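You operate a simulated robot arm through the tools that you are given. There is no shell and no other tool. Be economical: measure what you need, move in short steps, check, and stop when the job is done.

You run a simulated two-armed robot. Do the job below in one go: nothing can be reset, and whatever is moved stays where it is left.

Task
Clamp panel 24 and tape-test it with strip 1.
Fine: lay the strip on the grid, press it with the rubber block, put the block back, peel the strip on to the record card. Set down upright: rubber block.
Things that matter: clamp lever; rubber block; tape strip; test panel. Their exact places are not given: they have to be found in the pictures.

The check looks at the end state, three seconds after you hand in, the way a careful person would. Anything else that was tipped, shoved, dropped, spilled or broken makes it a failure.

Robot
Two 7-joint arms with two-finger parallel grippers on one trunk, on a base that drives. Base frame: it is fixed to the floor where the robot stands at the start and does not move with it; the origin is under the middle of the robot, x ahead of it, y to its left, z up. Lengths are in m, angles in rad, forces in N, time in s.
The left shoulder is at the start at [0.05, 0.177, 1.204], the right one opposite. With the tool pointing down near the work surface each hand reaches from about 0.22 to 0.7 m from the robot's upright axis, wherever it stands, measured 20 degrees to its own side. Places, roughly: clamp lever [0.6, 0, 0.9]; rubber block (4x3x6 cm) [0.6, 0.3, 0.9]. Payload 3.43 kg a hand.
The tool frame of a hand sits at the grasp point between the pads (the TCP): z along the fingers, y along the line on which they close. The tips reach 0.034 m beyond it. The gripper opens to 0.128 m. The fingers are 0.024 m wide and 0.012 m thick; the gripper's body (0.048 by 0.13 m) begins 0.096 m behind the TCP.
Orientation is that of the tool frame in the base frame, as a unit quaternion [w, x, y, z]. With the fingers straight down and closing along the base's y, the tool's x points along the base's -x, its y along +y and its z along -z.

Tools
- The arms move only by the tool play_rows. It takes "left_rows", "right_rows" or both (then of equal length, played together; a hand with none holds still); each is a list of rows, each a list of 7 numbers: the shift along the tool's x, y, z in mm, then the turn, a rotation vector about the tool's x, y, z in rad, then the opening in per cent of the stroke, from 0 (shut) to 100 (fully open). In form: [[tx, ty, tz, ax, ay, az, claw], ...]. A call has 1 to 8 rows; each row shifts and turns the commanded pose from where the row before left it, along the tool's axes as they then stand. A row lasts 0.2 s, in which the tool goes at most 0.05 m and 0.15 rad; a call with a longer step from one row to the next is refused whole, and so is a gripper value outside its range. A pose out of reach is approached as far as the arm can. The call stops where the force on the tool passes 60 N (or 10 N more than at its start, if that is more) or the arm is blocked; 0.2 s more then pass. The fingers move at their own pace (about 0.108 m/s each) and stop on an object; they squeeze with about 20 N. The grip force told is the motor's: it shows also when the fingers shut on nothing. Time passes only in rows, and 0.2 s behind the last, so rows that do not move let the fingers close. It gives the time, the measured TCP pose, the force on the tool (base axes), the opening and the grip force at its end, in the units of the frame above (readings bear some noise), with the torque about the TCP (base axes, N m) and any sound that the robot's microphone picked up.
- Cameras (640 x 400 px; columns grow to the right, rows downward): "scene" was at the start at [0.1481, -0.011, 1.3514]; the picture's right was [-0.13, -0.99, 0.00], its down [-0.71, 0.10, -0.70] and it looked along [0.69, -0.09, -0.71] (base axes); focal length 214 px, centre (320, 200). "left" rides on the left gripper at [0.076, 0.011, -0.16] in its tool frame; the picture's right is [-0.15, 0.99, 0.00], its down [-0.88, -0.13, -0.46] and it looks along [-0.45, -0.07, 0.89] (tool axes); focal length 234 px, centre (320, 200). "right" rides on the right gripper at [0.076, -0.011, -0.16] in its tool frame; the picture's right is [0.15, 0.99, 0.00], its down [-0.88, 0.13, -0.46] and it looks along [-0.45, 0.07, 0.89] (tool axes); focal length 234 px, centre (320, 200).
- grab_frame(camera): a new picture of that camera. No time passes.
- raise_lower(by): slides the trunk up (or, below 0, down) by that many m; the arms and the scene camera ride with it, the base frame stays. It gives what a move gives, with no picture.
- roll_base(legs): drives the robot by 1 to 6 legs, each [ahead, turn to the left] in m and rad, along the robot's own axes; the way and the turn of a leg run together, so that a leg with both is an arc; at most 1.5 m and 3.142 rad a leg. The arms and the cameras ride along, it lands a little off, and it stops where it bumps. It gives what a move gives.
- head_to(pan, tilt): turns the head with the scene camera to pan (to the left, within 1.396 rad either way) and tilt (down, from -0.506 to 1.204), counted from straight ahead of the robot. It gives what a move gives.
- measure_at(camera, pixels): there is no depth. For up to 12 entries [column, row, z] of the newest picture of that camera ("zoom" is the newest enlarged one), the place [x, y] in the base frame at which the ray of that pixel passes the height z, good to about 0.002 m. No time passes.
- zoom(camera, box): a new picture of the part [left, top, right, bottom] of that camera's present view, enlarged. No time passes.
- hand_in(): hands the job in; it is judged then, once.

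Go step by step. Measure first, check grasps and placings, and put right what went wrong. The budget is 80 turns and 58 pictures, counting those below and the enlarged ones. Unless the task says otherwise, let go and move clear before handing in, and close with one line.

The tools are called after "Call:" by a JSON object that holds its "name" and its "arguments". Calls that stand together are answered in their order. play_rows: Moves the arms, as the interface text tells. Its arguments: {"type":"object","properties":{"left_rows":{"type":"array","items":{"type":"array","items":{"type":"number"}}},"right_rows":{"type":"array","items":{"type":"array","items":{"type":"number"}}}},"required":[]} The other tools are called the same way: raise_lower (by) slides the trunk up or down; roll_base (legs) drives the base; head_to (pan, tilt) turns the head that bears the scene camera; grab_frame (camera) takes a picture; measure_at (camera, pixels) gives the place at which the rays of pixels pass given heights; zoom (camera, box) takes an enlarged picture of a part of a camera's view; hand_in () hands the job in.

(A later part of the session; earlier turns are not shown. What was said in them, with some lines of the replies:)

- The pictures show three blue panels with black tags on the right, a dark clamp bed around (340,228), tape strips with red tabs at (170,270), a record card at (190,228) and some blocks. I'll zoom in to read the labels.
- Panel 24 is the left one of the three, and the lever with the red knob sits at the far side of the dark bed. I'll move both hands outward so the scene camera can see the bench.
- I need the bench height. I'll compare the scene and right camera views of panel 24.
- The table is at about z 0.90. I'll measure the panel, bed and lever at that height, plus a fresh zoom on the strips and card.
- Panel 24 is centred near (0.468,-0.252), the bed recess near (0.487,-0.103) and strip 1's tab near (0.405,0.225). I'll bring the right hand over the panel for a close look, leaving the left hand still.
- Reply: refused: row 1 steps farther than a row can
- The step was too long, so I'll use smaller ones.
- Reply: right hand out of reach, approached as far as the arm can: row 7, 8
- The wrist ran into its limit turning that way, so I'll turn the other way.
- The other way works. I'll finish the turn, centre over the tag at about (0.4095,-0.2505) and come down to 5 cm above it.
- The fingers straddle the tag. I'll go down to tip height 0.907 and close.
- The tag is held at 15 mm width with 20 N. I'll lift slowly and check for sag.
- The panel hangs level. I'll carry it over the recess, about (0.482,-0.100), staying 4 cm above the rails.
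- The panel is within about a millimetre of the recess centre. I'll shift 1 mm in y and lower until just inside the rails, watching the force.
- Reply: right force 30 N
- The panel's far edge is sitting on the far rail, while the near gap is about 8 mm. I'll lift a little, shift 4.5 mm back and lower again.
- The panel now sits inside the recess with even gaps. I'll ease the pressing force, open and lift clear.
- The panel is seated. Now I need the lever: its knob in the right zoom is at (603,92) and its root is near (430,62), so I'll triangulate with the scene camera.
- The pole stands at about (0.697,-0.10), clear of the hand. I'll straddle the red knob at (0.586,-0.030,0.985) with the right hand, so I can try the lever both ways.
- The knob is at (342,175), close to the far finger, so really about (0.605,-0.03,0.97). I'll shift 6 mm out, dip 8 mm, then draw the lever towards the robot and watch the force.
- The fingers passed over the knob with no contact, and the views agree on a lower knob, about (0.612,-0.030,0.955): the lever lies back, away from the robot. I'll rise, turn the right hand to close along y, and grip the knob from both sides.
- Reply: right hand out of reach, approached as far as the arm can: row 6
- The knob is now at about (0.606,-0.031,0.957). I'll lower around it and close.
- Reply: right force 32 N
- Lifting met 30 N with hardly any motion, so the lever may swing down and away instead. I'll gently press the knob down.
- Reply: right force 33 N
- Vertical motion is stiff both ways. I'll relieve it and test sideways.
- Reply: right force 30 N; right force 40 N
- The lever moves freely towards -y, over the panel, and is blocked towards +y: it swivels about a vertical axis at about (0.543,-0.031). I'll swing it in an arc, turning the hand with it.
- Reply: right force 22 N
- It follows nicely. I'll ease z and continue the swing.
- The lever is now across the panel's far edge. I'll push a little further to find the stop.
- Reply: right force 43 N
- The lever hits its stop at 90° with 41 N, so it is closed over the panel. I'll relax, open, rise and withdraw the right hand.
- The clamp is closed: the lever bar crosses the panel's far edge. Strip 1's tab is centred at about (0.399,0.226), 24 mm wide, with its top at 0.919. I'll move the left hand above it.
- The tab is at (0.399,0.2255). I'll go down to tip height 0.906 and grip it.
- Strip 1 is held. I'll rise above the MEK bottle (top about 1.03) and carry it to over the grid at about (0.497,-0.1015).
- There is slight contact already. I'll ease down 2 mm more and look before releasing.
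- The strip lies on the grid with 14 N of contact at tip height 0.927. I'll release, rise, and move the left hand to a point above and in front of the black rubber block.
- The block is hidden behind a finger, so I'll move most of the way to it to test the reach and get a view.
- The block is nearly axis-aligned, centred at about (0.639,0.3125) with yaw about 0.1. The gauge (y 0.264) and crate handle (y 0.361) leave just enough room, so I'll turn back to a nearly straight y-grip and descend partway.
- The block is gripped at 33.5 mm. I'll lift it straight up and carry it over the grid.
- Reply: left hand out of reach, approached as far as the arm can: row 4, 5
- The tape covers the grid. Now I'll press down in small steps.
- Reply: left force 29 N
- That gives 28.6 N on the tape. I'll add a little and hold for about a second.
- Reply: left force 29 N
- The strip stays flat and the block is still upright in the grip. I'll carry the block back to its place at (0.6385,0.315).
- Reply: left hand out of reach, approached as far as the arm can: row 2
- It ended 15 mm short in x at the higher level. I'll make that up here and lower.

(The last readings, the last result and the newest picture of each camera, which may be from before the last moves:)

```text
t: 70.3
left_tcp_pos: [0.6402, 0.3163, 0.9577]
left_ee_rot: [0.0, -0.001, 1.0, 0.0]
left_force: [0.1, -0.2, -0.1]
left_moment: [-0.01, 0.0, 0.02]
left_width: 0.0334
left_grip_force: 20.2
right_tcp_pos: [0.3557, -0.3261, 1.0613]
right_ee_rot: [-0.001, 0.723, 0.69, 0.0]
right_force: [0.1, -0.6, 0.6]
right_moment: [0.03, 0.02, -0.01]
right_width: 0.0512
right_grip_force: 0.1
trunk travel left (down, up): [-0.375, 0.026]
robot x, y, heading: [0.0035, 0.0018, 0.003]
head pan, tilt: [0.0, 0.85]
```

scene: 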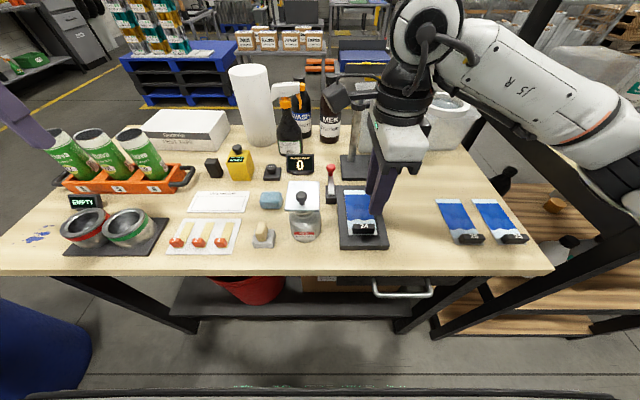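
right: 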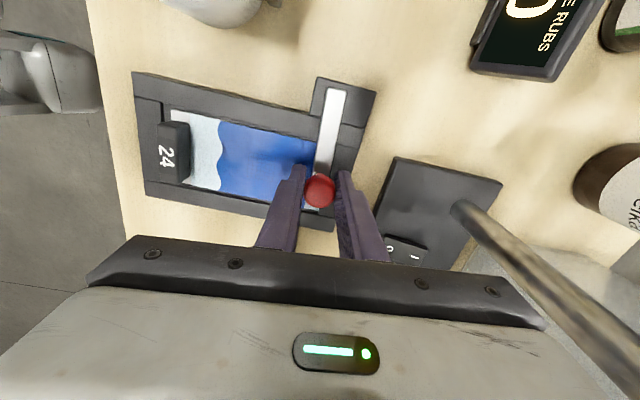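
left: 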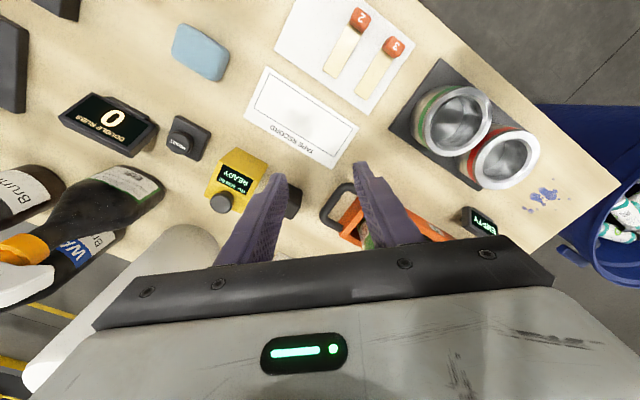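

Call:
{"name": "play_rows", "arguments": {"left_rows": [[1, -0.5, 1.5, 0, 0, 0, 0], [0, 0, 1.5, 0, 0, 0, 0], [0, 0, 0, 0, 0, 0, 0]]}}

```text
t: 71.1
left_tcp_pos: [0.6393, 0.3143, 0.9545]
left_ee_rot: [0.0, -0.002, 1.0, 0.0]
left_force: [0.4, 0.1, -0.6]
left_moment: [-0.03, -0.03, 0.02]
left_width: 0.0334
left_grip_force: 19.9
right_tcp_pos: [0.3547, -0.3261, 1.0609]
right_ee_rot: [-0.001, 0.723, 0.691, 0.001]
right_force: [0.4, -0.3, -0.7]
right_moment: [0.0, -0.01, 0.0]
right_width: 0.0515
right_grip_force: 0.1
trunk travel left (down, up): [-0.375, 0.026]
robot x, y, heading: [0.0011, 0.0025, 0.002]
head pan, tilt: [0.0, 0.85]
```

Call:
{"name": "play_rows", "arguments": {"left_rows": [[0, 0, 1.2, 0, 0, 0, 0], [0, 0, 1.2, 0, 0, 0, 0], [0, 0, 0, 0, 0, 0, 0]]}}

```text
t: 71.9
left_tcp_pos: [0.6382, 0.3145, 0.952]
left_ee_rot: [0.0, -0.002, 1.0, 0.0]
left_force: [0.1, 0.5, -1.4]
left_moment: [-0.01, 0.01, 0.02]
left_width: 0.0336
left_grip_force: 20.1
right_tcp_pos: [0.356, -0.3269, 1.0609]
right_ee_rot: [0.0, 0.722, 0.691, 0.0]
right_force: [0.6, -0.1, -0.3]
right_moment: [-0.01, -0.03, 0.0]
right_width: 0.0515
right_grip_force: 0.0
trunk travel left (down, up): [-0.375, 0.026]
robot x, y, heading: [0.0028, -0.0042, 0.002]
head pan, tilt: [0.0, 0.85]
```

Call:
{"name": "play_rows", "arguments": {"left_rows": [[0, 0, 1.2, 0, 0, 0, 0], [0, 0, 1.2, 0, 0, 0, 0], [0, 0, 0, 0, 0, 0, 0]]}}

Call:
{"name": "zoom", "arguments": {"camera": "scene", "box": [180, 120, 280, 200]}}

```text
t: 72.7
left_tcp_pos: [0.6369, 0.3144, 0.9523]
left_ee_rot: [0.002, -0.001, 1.0, -0.001]
left_force: [2.4, 1.3, 9.3]
left_moment: [0.14, 0.01, -0.03]
left_width: 0.0334
left_grip_force: 20.4
right_tcp_pos: [0.3533, -0.3262, 1.0603]
right_ee_rot: [-0.001, 0.723, 0.69, 0.001]
right_force: [-0.4, -0.3, -0.2]
right_moment: [0.01, -0.03, -0.01]
right_width: 0.0512
right_grip_force: 0.1
trunk travel left (down, up): [-0.375, 0.026]
robot x, y, heading: [0.0036, -0.0005, 0.002]
head pan, tilt: [0.0, 0.85]
```

```text
5.00 times, centred on (230, 160) of scene
```

zoom: 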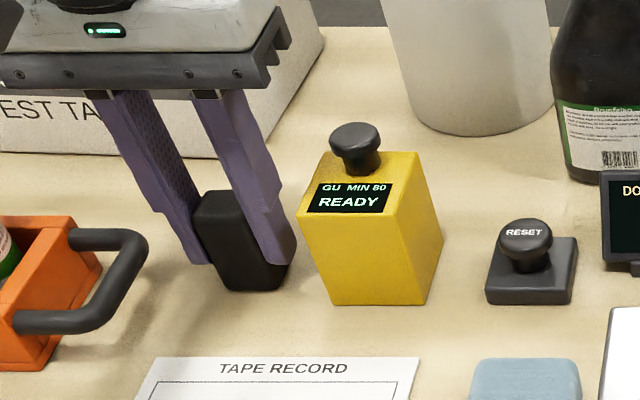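

The block stands on the bench with 9 N of contact. I'll open, rise and go back to the strip's tab in the bed.

Call:
{"name": "play_rows", "arguments": {"left_rows": [[0, 0, -1, 0, 0, 0, 0], [0, 0, 0, 0, 0, 0, 32], [0, 0, 0, 0, 0, 0, 36], [0, 0, 0, 0, 0, 0, 36], [0, 0, -30, 0, 0, 0, 36], [0, 0, -45, 0, 0, 0, 36], [0, 0, -20, 0, 0, 0, 36], [0, 0, 0, 0, 0, 0, 36]]}}

Call:
{"name": "play_rows", "arguments": {"left_rows": [[18, -46, -10, 0, 0, 0, 36], [18, -46, -10, 0, 0, 0, 36], [18, -46, -10, 0, 0, 0, 36], [18, -46, -10, 0, 0, 0, 36], [18, -46, -10, 0, 0, 0, 36], [18, -46, 0, 0, 0, 0, 36], [18, -46, 0, 0, 0, 0, 36], [18, -46, 0, 0, 0, 0, 36]]}}

Call:
{"name": "play_rows", "arguments": {"left_rows": [[18, -46, 0, 0, 0, 0, 36], [0, 0, 40, 0, 0, 0, 36], [0, 0, 40, 0, 0, 0, 36], [0, 0, 20, 0, 0, 0, 36], [0, 0, 0, 0, 0, 0, 36]]}}

Call:
{"name": "grab_frame", "arguments": {"camera": "scene"}}

```text
t: 74.5
left_tcp_pos: [0.6408, 0.3118, 1.0478]
left_ee_rot: [-0.001, -0.003, 1.0, 0.0]
left_force: [0.6, -0.2, -0.2]
left_moment: [-0.03, -0.04, 0.01]
left_width: 0.0463
left_grip_force: 0.0
right_tcp_pos: [0.355, -0.3254, 1.0611]
right_ee_rot: [-0.001, 0.723, 0.691, 0.001]
right_force: [0.2, -0.3, -0.3]
right_moment: [-0.01, 0.0, 0.0]
right_width: 0.0513
right_grip_force: 0.1
trunk travel left (down, up): [-0.375, 0.026]
robot x, y, heading: [-0.0031, -0.0014, -0.0]
head pan, tilt: [0.0, 0.85]
```

```text
refused: row 1 steps farther than a row can; nothing moved
```

```text
t: 75.3
left_tcp_pos: [0.6252, 0.266, 1.0038]
left_ee_rot: [0.012, -0.002, 1.0, -0.01]
left_force: [-9.4, 1.3, 25.6]
left_moment: [-0.61, 0.61, -0.26]
left_width: 0.0462
left_grip_force: 0.1
right_tcp_pos: [0.3544, -0.3258, 1.0617]
right_ee_rot: [-0.002, 0.722, 0.692, 0.001]
right_force: [1.2, -0.2, 0.7]
right_moment: [-0.04, 0.08, -0.04]
right_width: 0.0513
right_grip_force: 0.1
trunk travel left (down, up): [-0.375, 0.026]
robot x, y, heading: [0.0023, 0.001, 0.001]
head pan, tilt: [0.0, 0.85]
stopped in row 3 (left hand): the force on the tool passed its limit at 76 N (the readings are from after the stop); the commanded pose is now the measured one
```

```text
5 pictures are left
```

scene: 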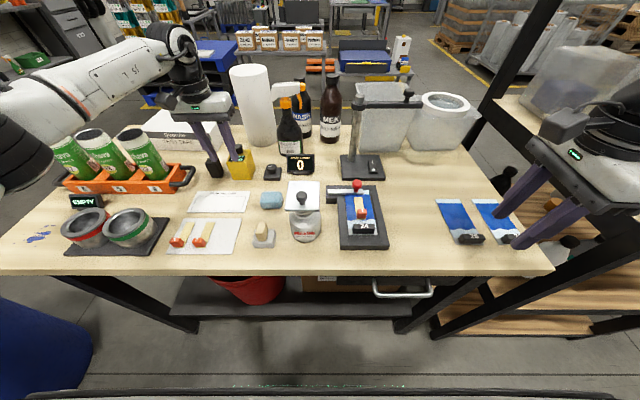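

That was my mistake. I had queued the descent behind a move that was refused, so the left hand came down on the yellow gauge near (240,165) and pressed it with up to 76 N. I'll lift straight up and check whether the gauge or the block shifted, and I won't batch dependent moves again.

Call:
{"name": "play_rows", "arguments": {"left_rows": [[0, 0, -15, 0, 0, 0, 36], [0, 0, -40, 0, 0, 0, 36], [0, 0, -40, 0, 0, 0, 36], [0, 0, 0, 0, 0, 0, 36]]}}

```text
t: 76.3
left_tcp_pos: [0.6239, 0.267, 1.0927]
left_ee_rot: [0.011, -0.002, 1.0, -0.007]
left_force: [-0.8, 0.0, 0.3]
left_moment: [-0.02, 0.01, 0.01]
left_width: 0.046
left_grip_force: 0.0
right_tcp_pos: [0.3551, -0.3261, 1.061]
right_ee_rot: [-0.001, 0.723, 0.691, 0.0]
right_force: [-0.2, 0.4, -0.1]
right_moment: [-0.01, -0.02, -0.01]
right_width: 0.0508
right_grip_force: 0.0
trunk travel left (down, up): [-0.375, 0.026]
robot x, y, heading: [0.0023, 0.0023, 0.003]
head pan, tilt: [0.0, 0.85]
```

Call:
{"name": "zoom", "arguments": {"camera": "scene", "box": [160, 140, 300, 260]}}

Call:
{"name": "measure_at", "arguments": {"camera": "zoom", "pixels": [[267, 130, 0.9], [299, 118, 0.9], [325, 136, 0.9], [389, 136, 0.9], [403, 75, 0.94], [236, 68, 0.96]]}}

```text
3.33 times, centred on (230, 200) of scene
```

zoom: 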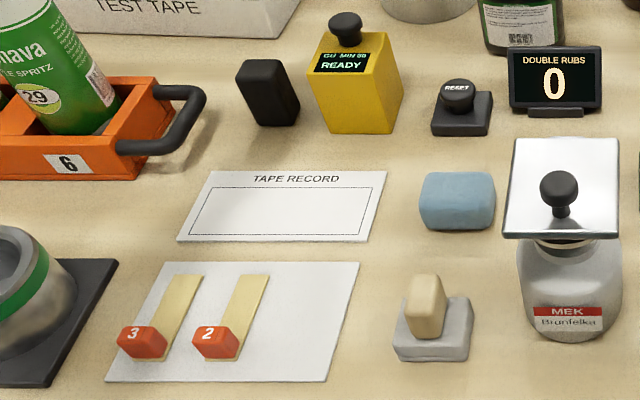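

```text
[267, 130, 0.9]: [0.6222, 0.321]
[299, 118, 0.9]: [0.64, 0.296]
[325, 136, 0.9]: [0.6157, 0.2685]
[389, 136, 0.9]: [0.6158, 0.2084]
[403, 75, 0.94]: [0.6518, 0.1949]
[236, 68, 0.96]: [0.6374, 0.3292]
```

The gauge is upright, still reads READY and moved about 2–3 mm; block, card and bottles look in place. Nudging it back would risk more harm, so I'll leave it. I'll straighten the hand's small tilt, rise, and travel to the strip, confirming each call before going down.

Call:
{"name": "play_rows", "arguments": {"left_rows": [[0, 0, -30, -0.014, 0.022, 0.004, 36], [17, -41.1, 0, 0, 0, 0, 36], [17, -41.1, 0, 0, 0, 0, 36], [17, -41.1, 0, 0, 0, 0, 36], [17, -41.1, 0, 0, 0, 0, 36], [17, -41.1, 0, 0, 0, 0, 36], [17, -41.1, 0, 0, 0, 0, 36], [17, -41.1, 0, 0, 0, 0, 36]]}}

```text
t: 78.1
left_tcp_pos: [0.5012, -0.0229, 1.1218]
left_ee_rot: [0.0, 0.0, 1.0, -0.001]
left_force: [0.0, -0.1, -0.1]
left_moment: [0.02, 0.02, 0.02]
left_width: 0.0459
left_grip_force: 0.1
right_tcp_pos: [0.3562, -0.3273, 1.0602]
right_ee_rot: [-0.001, 0.722, 0.692, 0.0]
right_force: [-0.3, -0.8, 0.1]
right_moment: [0.01, -0.02, -0.01]
right_width: 0.0512
right_grip_force: 0.0
trunk travel left (down, up): [-0.375, 0.026]
robot x, y, heading: [0.0019, -0.0011, 0.004]
head pan, tilt: [0.0, 0.85]
```

Call:
{"name": "play_rows", "arguments": {"left_rows": [[15.5, -40.5, 0, 0, 0, 0, 36], [15, -40, 0, 0, 0, 0, 36], [0, 0, 45, 0, 0, 0, 36], [0, 0, 45, 0, 0, 0, 36], [0, 0, 0, 0, 0, 0, 36]]}}

```text
t: 79.3
left_tcp_pos: [0.4765, -0.1016, 1.0315]
left_ee_rot: [0.0, 0.001, 1.0, 0.0]
left_force: [-0.4, 0.5, -0.4]
left_moment: [-0.02, 0.0, -0.06]
left_width: 0.0463
left_grip_force: 0.0
right_tcp_pos: [0.3553, -0.326, 1.0612]
right_ee_rot: [-0.001, 0.722, 0.691, 0.001]
right_force: [-0.3, -0.1, 0.7]
right_moment: [0.03, -0.02, 0.03]
right_width: 0.0517
right_grip_force: 0.1
trunk travel left (down, up): [-0.375, 0.026]
robot x, y, heading: [-0.0018, 0.004, 0.001]
head pan, tilt: [0.0, 0.85]
```

Call:
{"name": "play_rows", "arguments": {"left_rows": [[6, -1.5, 25, 0, 0, 0, 36], [0, 0, 30, 0, 0, 0, 36], [0, 0, 14.5, 0, 0, 0, 36], [0, 0, 0, 0, 0, 0, 36], [0, 0, 0, 0, 0, 0, 0], [0, 0, 0, 0, 0, 0, 0], [0, 0, 0, 0, 0, 0, 0]]}}

```text
t: 80.9
left_tcp_pos: [0.4675, -0.1013, 0.9635]
left_ee_rot: [-0.002, 0.0, 1.0, 0.0]
left_force: [0.2, 0.1, -0.2]
left_moment: [0.01, -0.03, 0.02]
left_width: 0.0207
left_grip_force: 20.1
right_tcp_pos: [0.3557, -0.3264, 1.0627]
right_ee_rot: [-0.001, 0.722, 0.691, 0.001]
right_force: [-1.0, 0.1, -0.4]
right_moment: [-0.02, -0.01, 0.03]
right_width: 0.0514
right_grip_force: 0.1
trunk travel left (down, up): [-0.375, 0.026]
robot x, y, heading: [-0.0027, 0.0048, 0.006]
head pan, tilt: [0.0, 0.85]
```

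The tab is gripped at 20.7 mm. I'll peel up slowly.

Call:
{"name": "play_rows", "arguments": {"left_rows": [[0, 0, -3, 0, 0, 0, 0], [0, 0, -4, 0, 0, 0, 0], [0, 0, -6, 0, 0, 0, 0], [0, 0, -10, 0, 0, 0, 0], [0, 0, -15, 0, 0, 0, 0], [0, 0, -20, 0, 0, 0, 0], [0, 0, 0, 0, 0, 0, 0]]}}

Call:
{"name": "zoom", "arguments": {"camera": "scene", "box": [310, 140, 410, 250]}}

```text
t: 82.5
left_tcp_pos: [0.467, -0.0999, 1.021]
left_ee_rot: [-0.002, -0.001, 1.0, -0.001]
left_force: [-0.6, 0.0, 0.7]
left_moment: [0.01, 0.01, 0.01]
left_width: 0.0205
left_grip_force: 20.4
right_tcp_pos: [0.3551, -0.3253, 1.0606]
right_ee_rot: [0.0, 0.722, 0.691, 0.0]
right_force: [0.4, -0.6, -0.1]
right_moment: [-0.02, 0.0, 0.01]
right_width: 0.0513
right_grip_force: 0.1
trunk travel left (down, up): [-0.375, 0.026]
robot x, y, heading: [-0.001, 0.0036, 0.005]
head pan, tilt: [0.0, 0.85]
```

```text
3.64 times, centred on (360, 195) of scene
```

zoom: 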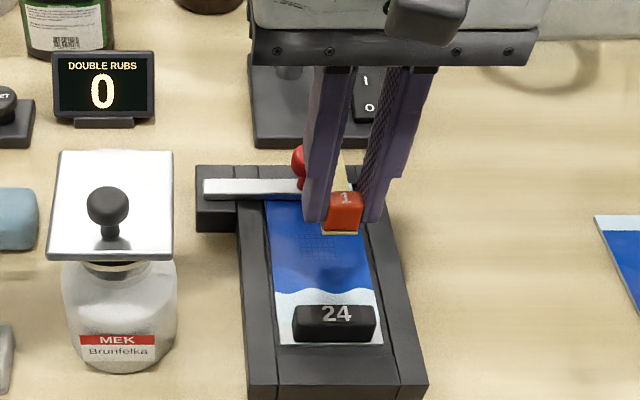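

The strip came off cleanly and the panel stays clamped. I'll rise over the bottle and travel towards the record card, centred near (0.528,0.277).

Call:
{"name": "play_rows", "arguments": {"left_rows": [[0, 0, -45, 0, 0, 0, 0], [0, 0, -45, 0, 0, 0, 0], [0, 0, -15, 0, 0, 0, 0], [-9, 46, 0, 0, 0, 0, 0], [-9, 46, 0, 0, 0, 0, 0], [-9, 46, 0, 0, 0, 0, 0], [-9, 46, 0, 0, 0, 0, 0], [-9, 46, 0, 0, 0, 0, 0]]}}

```text
t: 84.3
left_tcp_pos: [0.5127, 0.1284, 1.124]
left_ee_rot: [-0.001, 0.001, 1.0, 0.0]
left_force: [-0.2, 0.1, -1.1]
left_moment: [0.02, -0.03, 0.01]
left_width: 0.0207
left_grip_force: 19.7
right_tcp_pos: [0.355, -0.3255, 1.0625]
right_ee_rot: [0.001, 0.722, 0.691, 0.0]
right_force: [0.0, 0.1, 0.0]
right_moment: [-0.05, -0.01, 0.02]
right_width: 0.0513
right_grip_force: 0.2
trunk travel left (down, up): [-0.375, 0.026]
robot x, y, heading: [-0.0003, -0.0017, 0.008]
head pan, tilt: [0.0, 0.85]
```

Call:
{"name": "play_rows", "arguments": {"left_rows": [[-5, 41, 0, 0, 0, 0, 0], [-10, 41, 0, 0, 0, 0, 0], [0, 40, 0, 0, 0, 0, 0], [0, 0, 0, 0, 0, -0.149, 0], [0, 0, 0, 0, 0, -0.149, 0], [0, 0, 0, 0, 0, -0.149, 0], [0, 0, 0, 0, 0, -0.149, 0], [0, 0, 0, 0, 0, -0.149, 0]]}}

```text
t: 86.1
left_tcp_pos: [0.528, 0.2494, 1.1256]
left_ee_rot: [0.0, -0.366, 0.931, 0.001]
left_force: [-0.1, -0.4, 0.2]
left_moment: [-0.01, 0.0, 0.01]
left_width: 0.0204
left_grip_force: 20.0
right_tcp_pos: [0.3556, -0.326, 1.0612]
right_ee_rot: [-0.002, 0.722, 0.691, 0.001]
right_force: [0.8, 0.0, -0.1]
right_moment: [0.01, 0.02, -0.06]
right_width: 0.051
right_grip_force: 0.1
trunk travel left (down, up): [-0.375, 0.026]
robot x, y, heading: [0.0012, 0.0018, 0.004]
head pan, tilt: [0.0, 0.85]
```

Call:
{"name": "play_rows", "arguments": {"left_rows": [[0, 0, 0, 0, 0, -0.149, 0], [0, 0, 0, 0, 0, -0.149, 0], [0, 0, 0, 0, 0, -0.149, 0], [0, 0, 0, 0, 0, -0.149, 0], [0, 0, 0, 0, 0, -0.149, 0], [0, 0, 0, 0, 0, -0.08, 0], [0, 0, 0, 0, 0, 0, 0]]}}

```text
t: 87.7
left_tcp_pos: [0.5288, 0.2513, 1.1276]
left_ee_rot: [0.0, 0.708, -0.706, -0.001]
left_force: [-0.7, -0.4, 0.5]
left_moment: [0.01, -0.01, -0.01]
left_width: 0.0207
left_grip_force: 20.6
right_tcp_pos: [0.3551, -0.3258, 1.0613]
right_ee_rot: [0.0, 0.722, 0.691, 0.001]
right_force: [-0.4, 0.5, -0.5]
right_moment: [0.01, 0.01, 0.01]
right_width: 0.051
right_grip_force: 0.0
trunk travel left (down, up): [-0.375, 0.026]
robot x, y, heading: [-0.0035, -0.0006, -0.0]
head pan, tilt: [0.0, 0.85]
```

The hand is turned 90° over the card. I'll lower to about 1 cm above it and check the alignment.

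Call:
{"name": "play_rows", "arguments": {"left_rows": [[0, 0, 45, 0, 0, 0, 0], [0, 0, 45, 0, 0, 0, 0], [0, 0, 45, 0, 0, 0, 0], [0, 0, 38, 0, 0, 0, 0], [0, 0, 0, 0, 0, 0, 0]]}}

Call:
{"name": "zoom", "arguments": {"camera": "scene", "box": [170, 140, 290, 240]}}

```text
t: 88.9
left_tcp_pos: [0.5288, 0.2484, 0.95]
left_ee_rot: [0.001, -0.707, 0.707, 0.001]
left_force: [1.0, -0.1, 0.4]
left_moment: [0.0, -0.01, -0.01]
left_width: 0.0206
left_grip_force: 19.8
right_tcp_pos: [0.3561, -0.3258, 1.0603]
right_ee_rot: [0.0, 0.722, 0.692, 0.001]
right_force: [-0.6, 0.1, -0.5]
right_moment: [0.01, -0.01, -0.01]
right_width: 0.0515
right_grip_force: 0.1
trunk travel left (down, up): [-0.375, 0.026]
robot x, y, heading: [-0.0005, -0.0007, 0.002]
head pan, tilt: [0.0, 0.85]
```

```text
4.00 times, centred on (230, 190) of scene
```

zoom: 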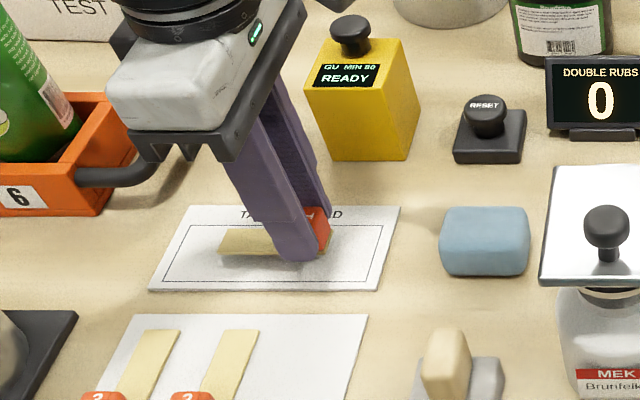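

The strip is over the printed box. I'll lower the last few millimetres.

Call:
{"name": "play_rows", "arguments": {"left_rows": [[0, 0, 4, 0, 0, 0, 0], [0, 0, 2, 0, 0, 0, 0], [0, 0, 2, 0, 0, 0, 0], [0, 0, 0, 0, 0, 0, 0]]}}

```text
t: 89.9
left_tcp_pos: [0.526, 0.2512, 0.9442]
left_ee_rot: [0.0, -0.707, 0.707, 0.001]
left_force: [-1.3, 0.4, -0.2]
left_moment: [0.04, 0.01, -0.02]
left_width: 0.0204
left_grip_force: 20.2
right_tcp_pos: [0.356, -0.326, 1.0615]
right_ee_rot: [-0.001, 0.723, 0.691, 0.001]
right_force: [-0.3, -0.1, -0.5]
right_moment: [0.03, 0.0, 0.0]
right_width: 0.051
right_grip_force: 0.1
trunk travel left (down, up): [-0.375, 0.026]
robot x, y, heading: [-0.0002, 0.0034, 0.003]
head pan, tilt: [0.0, 0.85]
```

Call:
{"name": "play_rows", "arguments": {"left_rows": [[0, 0, 1.5, 0, 0, 0, 0], [0, 0, 1.5, 0, 0, 0, 0], [0, 0, 0, 0, 0, 0, 0]]}}

```text
t: 90.7
left_tcp_pos: [0.5278, 0.2507, 0.9414]
left_ee_rot: [0.0, 0.707, -0.707, 0.0]
left_force: [-0.5, -0.5, 1.7]
left_moment: [0.02, 0.02, 0.0]
left_width: 0.0207
left_grip_force: 20.2
right_tcp_pos: [0.356, -0.3252, 1.0622]
right_ee_rot: [0.0, 0.722, 0.692, 0.0]
right_force: [-1.0, -0.4, 0.0]
right_moment: [0.01, -0.01, -0.01]
right_width: 0.0511
right_grip_force: 0.0
trunk travel left (down, up): [-0.375, 0.026]
robot x, y, heading: [-0.0004, -0.0015, -0.001]
head pan, tilt: [0.0, 0.85]
5 turns are left
```

Contact is reached and turns are short. I'll press 1.5 mm more, release and rise clear.

Call:
{"name": "play_rows", "arguments": {"left_rows": [[0, 0, 1.5, 0, 0, 0, 0], [0, 0, -0.5, 0, 0, 0, 0], [0, 0, 0, 0, 0, 0, 20], [0, 0, 0, 0, 0, 0, 32], [0, 0, 0, 0, 0, 0, 32], [0, 0, -30, 0, 0, 0, 32], [0, 0, -45, 0, 0, 0, 32], [0, 0, -45, 0, 0, 0, 32]]}}

Call:
{"name": "zoom", "arguments": {"camera": "scene", "box": [160, 130, 420, 270]}}

```text
t: 92.5
left_tcp_pos: [0.5276, 0.2495, 1.0618]
left_ee_rot: [0.001, -0.707, 0.707, 0.0]
left_force: [0.1, -0.1, -0.2]
left_moment: [-0.01, 0.04, -0.01]
left_width: 0.041
left_grip_force: 0.0
right_tcp_pos: [0.3553, -0.3267, 1.0605]
right_ee_rot: [0.0, 0.723, 0.691, 0.001]
right_force: [1.5, -0.4, -0.7]
right_moment: [0.01, 0.01, -0.01]
right_width: 0.051
right_grip_force: 0.0
trunk travel left (down, up): [-0.375, 0.026]
robot x, y, heading: [-0.0022, -0.0, 0.007]
head pan, tilt: [0.0, 0.85]
```

```text
2.46 times, centred on (290, 200) of scene
4 turns are left
```

zoom: 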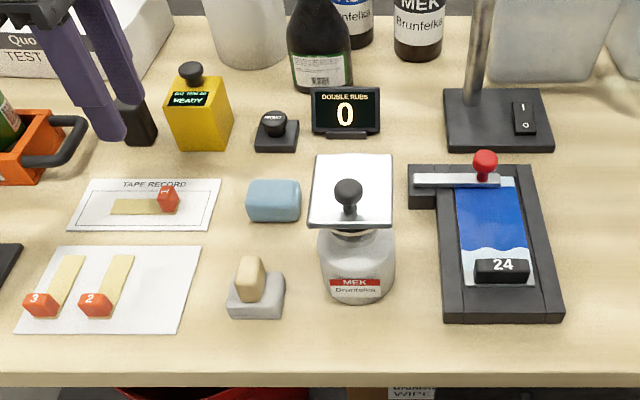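

Strip 1 lies on the record card, panel 24 is clamped under the lever, the block is upright in its place, and both hands are clear. I'm handing in.

Call:
{"name": "hand_in", "arguments": {}}

```text
The job is handed in.
```

I clamped panel 24, laid strip 1 on its grid, pressed it with the rubber block at about 29 N, put the block back upright, and peeled the strip on to the record card. One slip: the left hand came down on the yellow gauge with up to 76 N, which moved it about 2–3 mm; it is still upright and reads READY, and I did not move it back.
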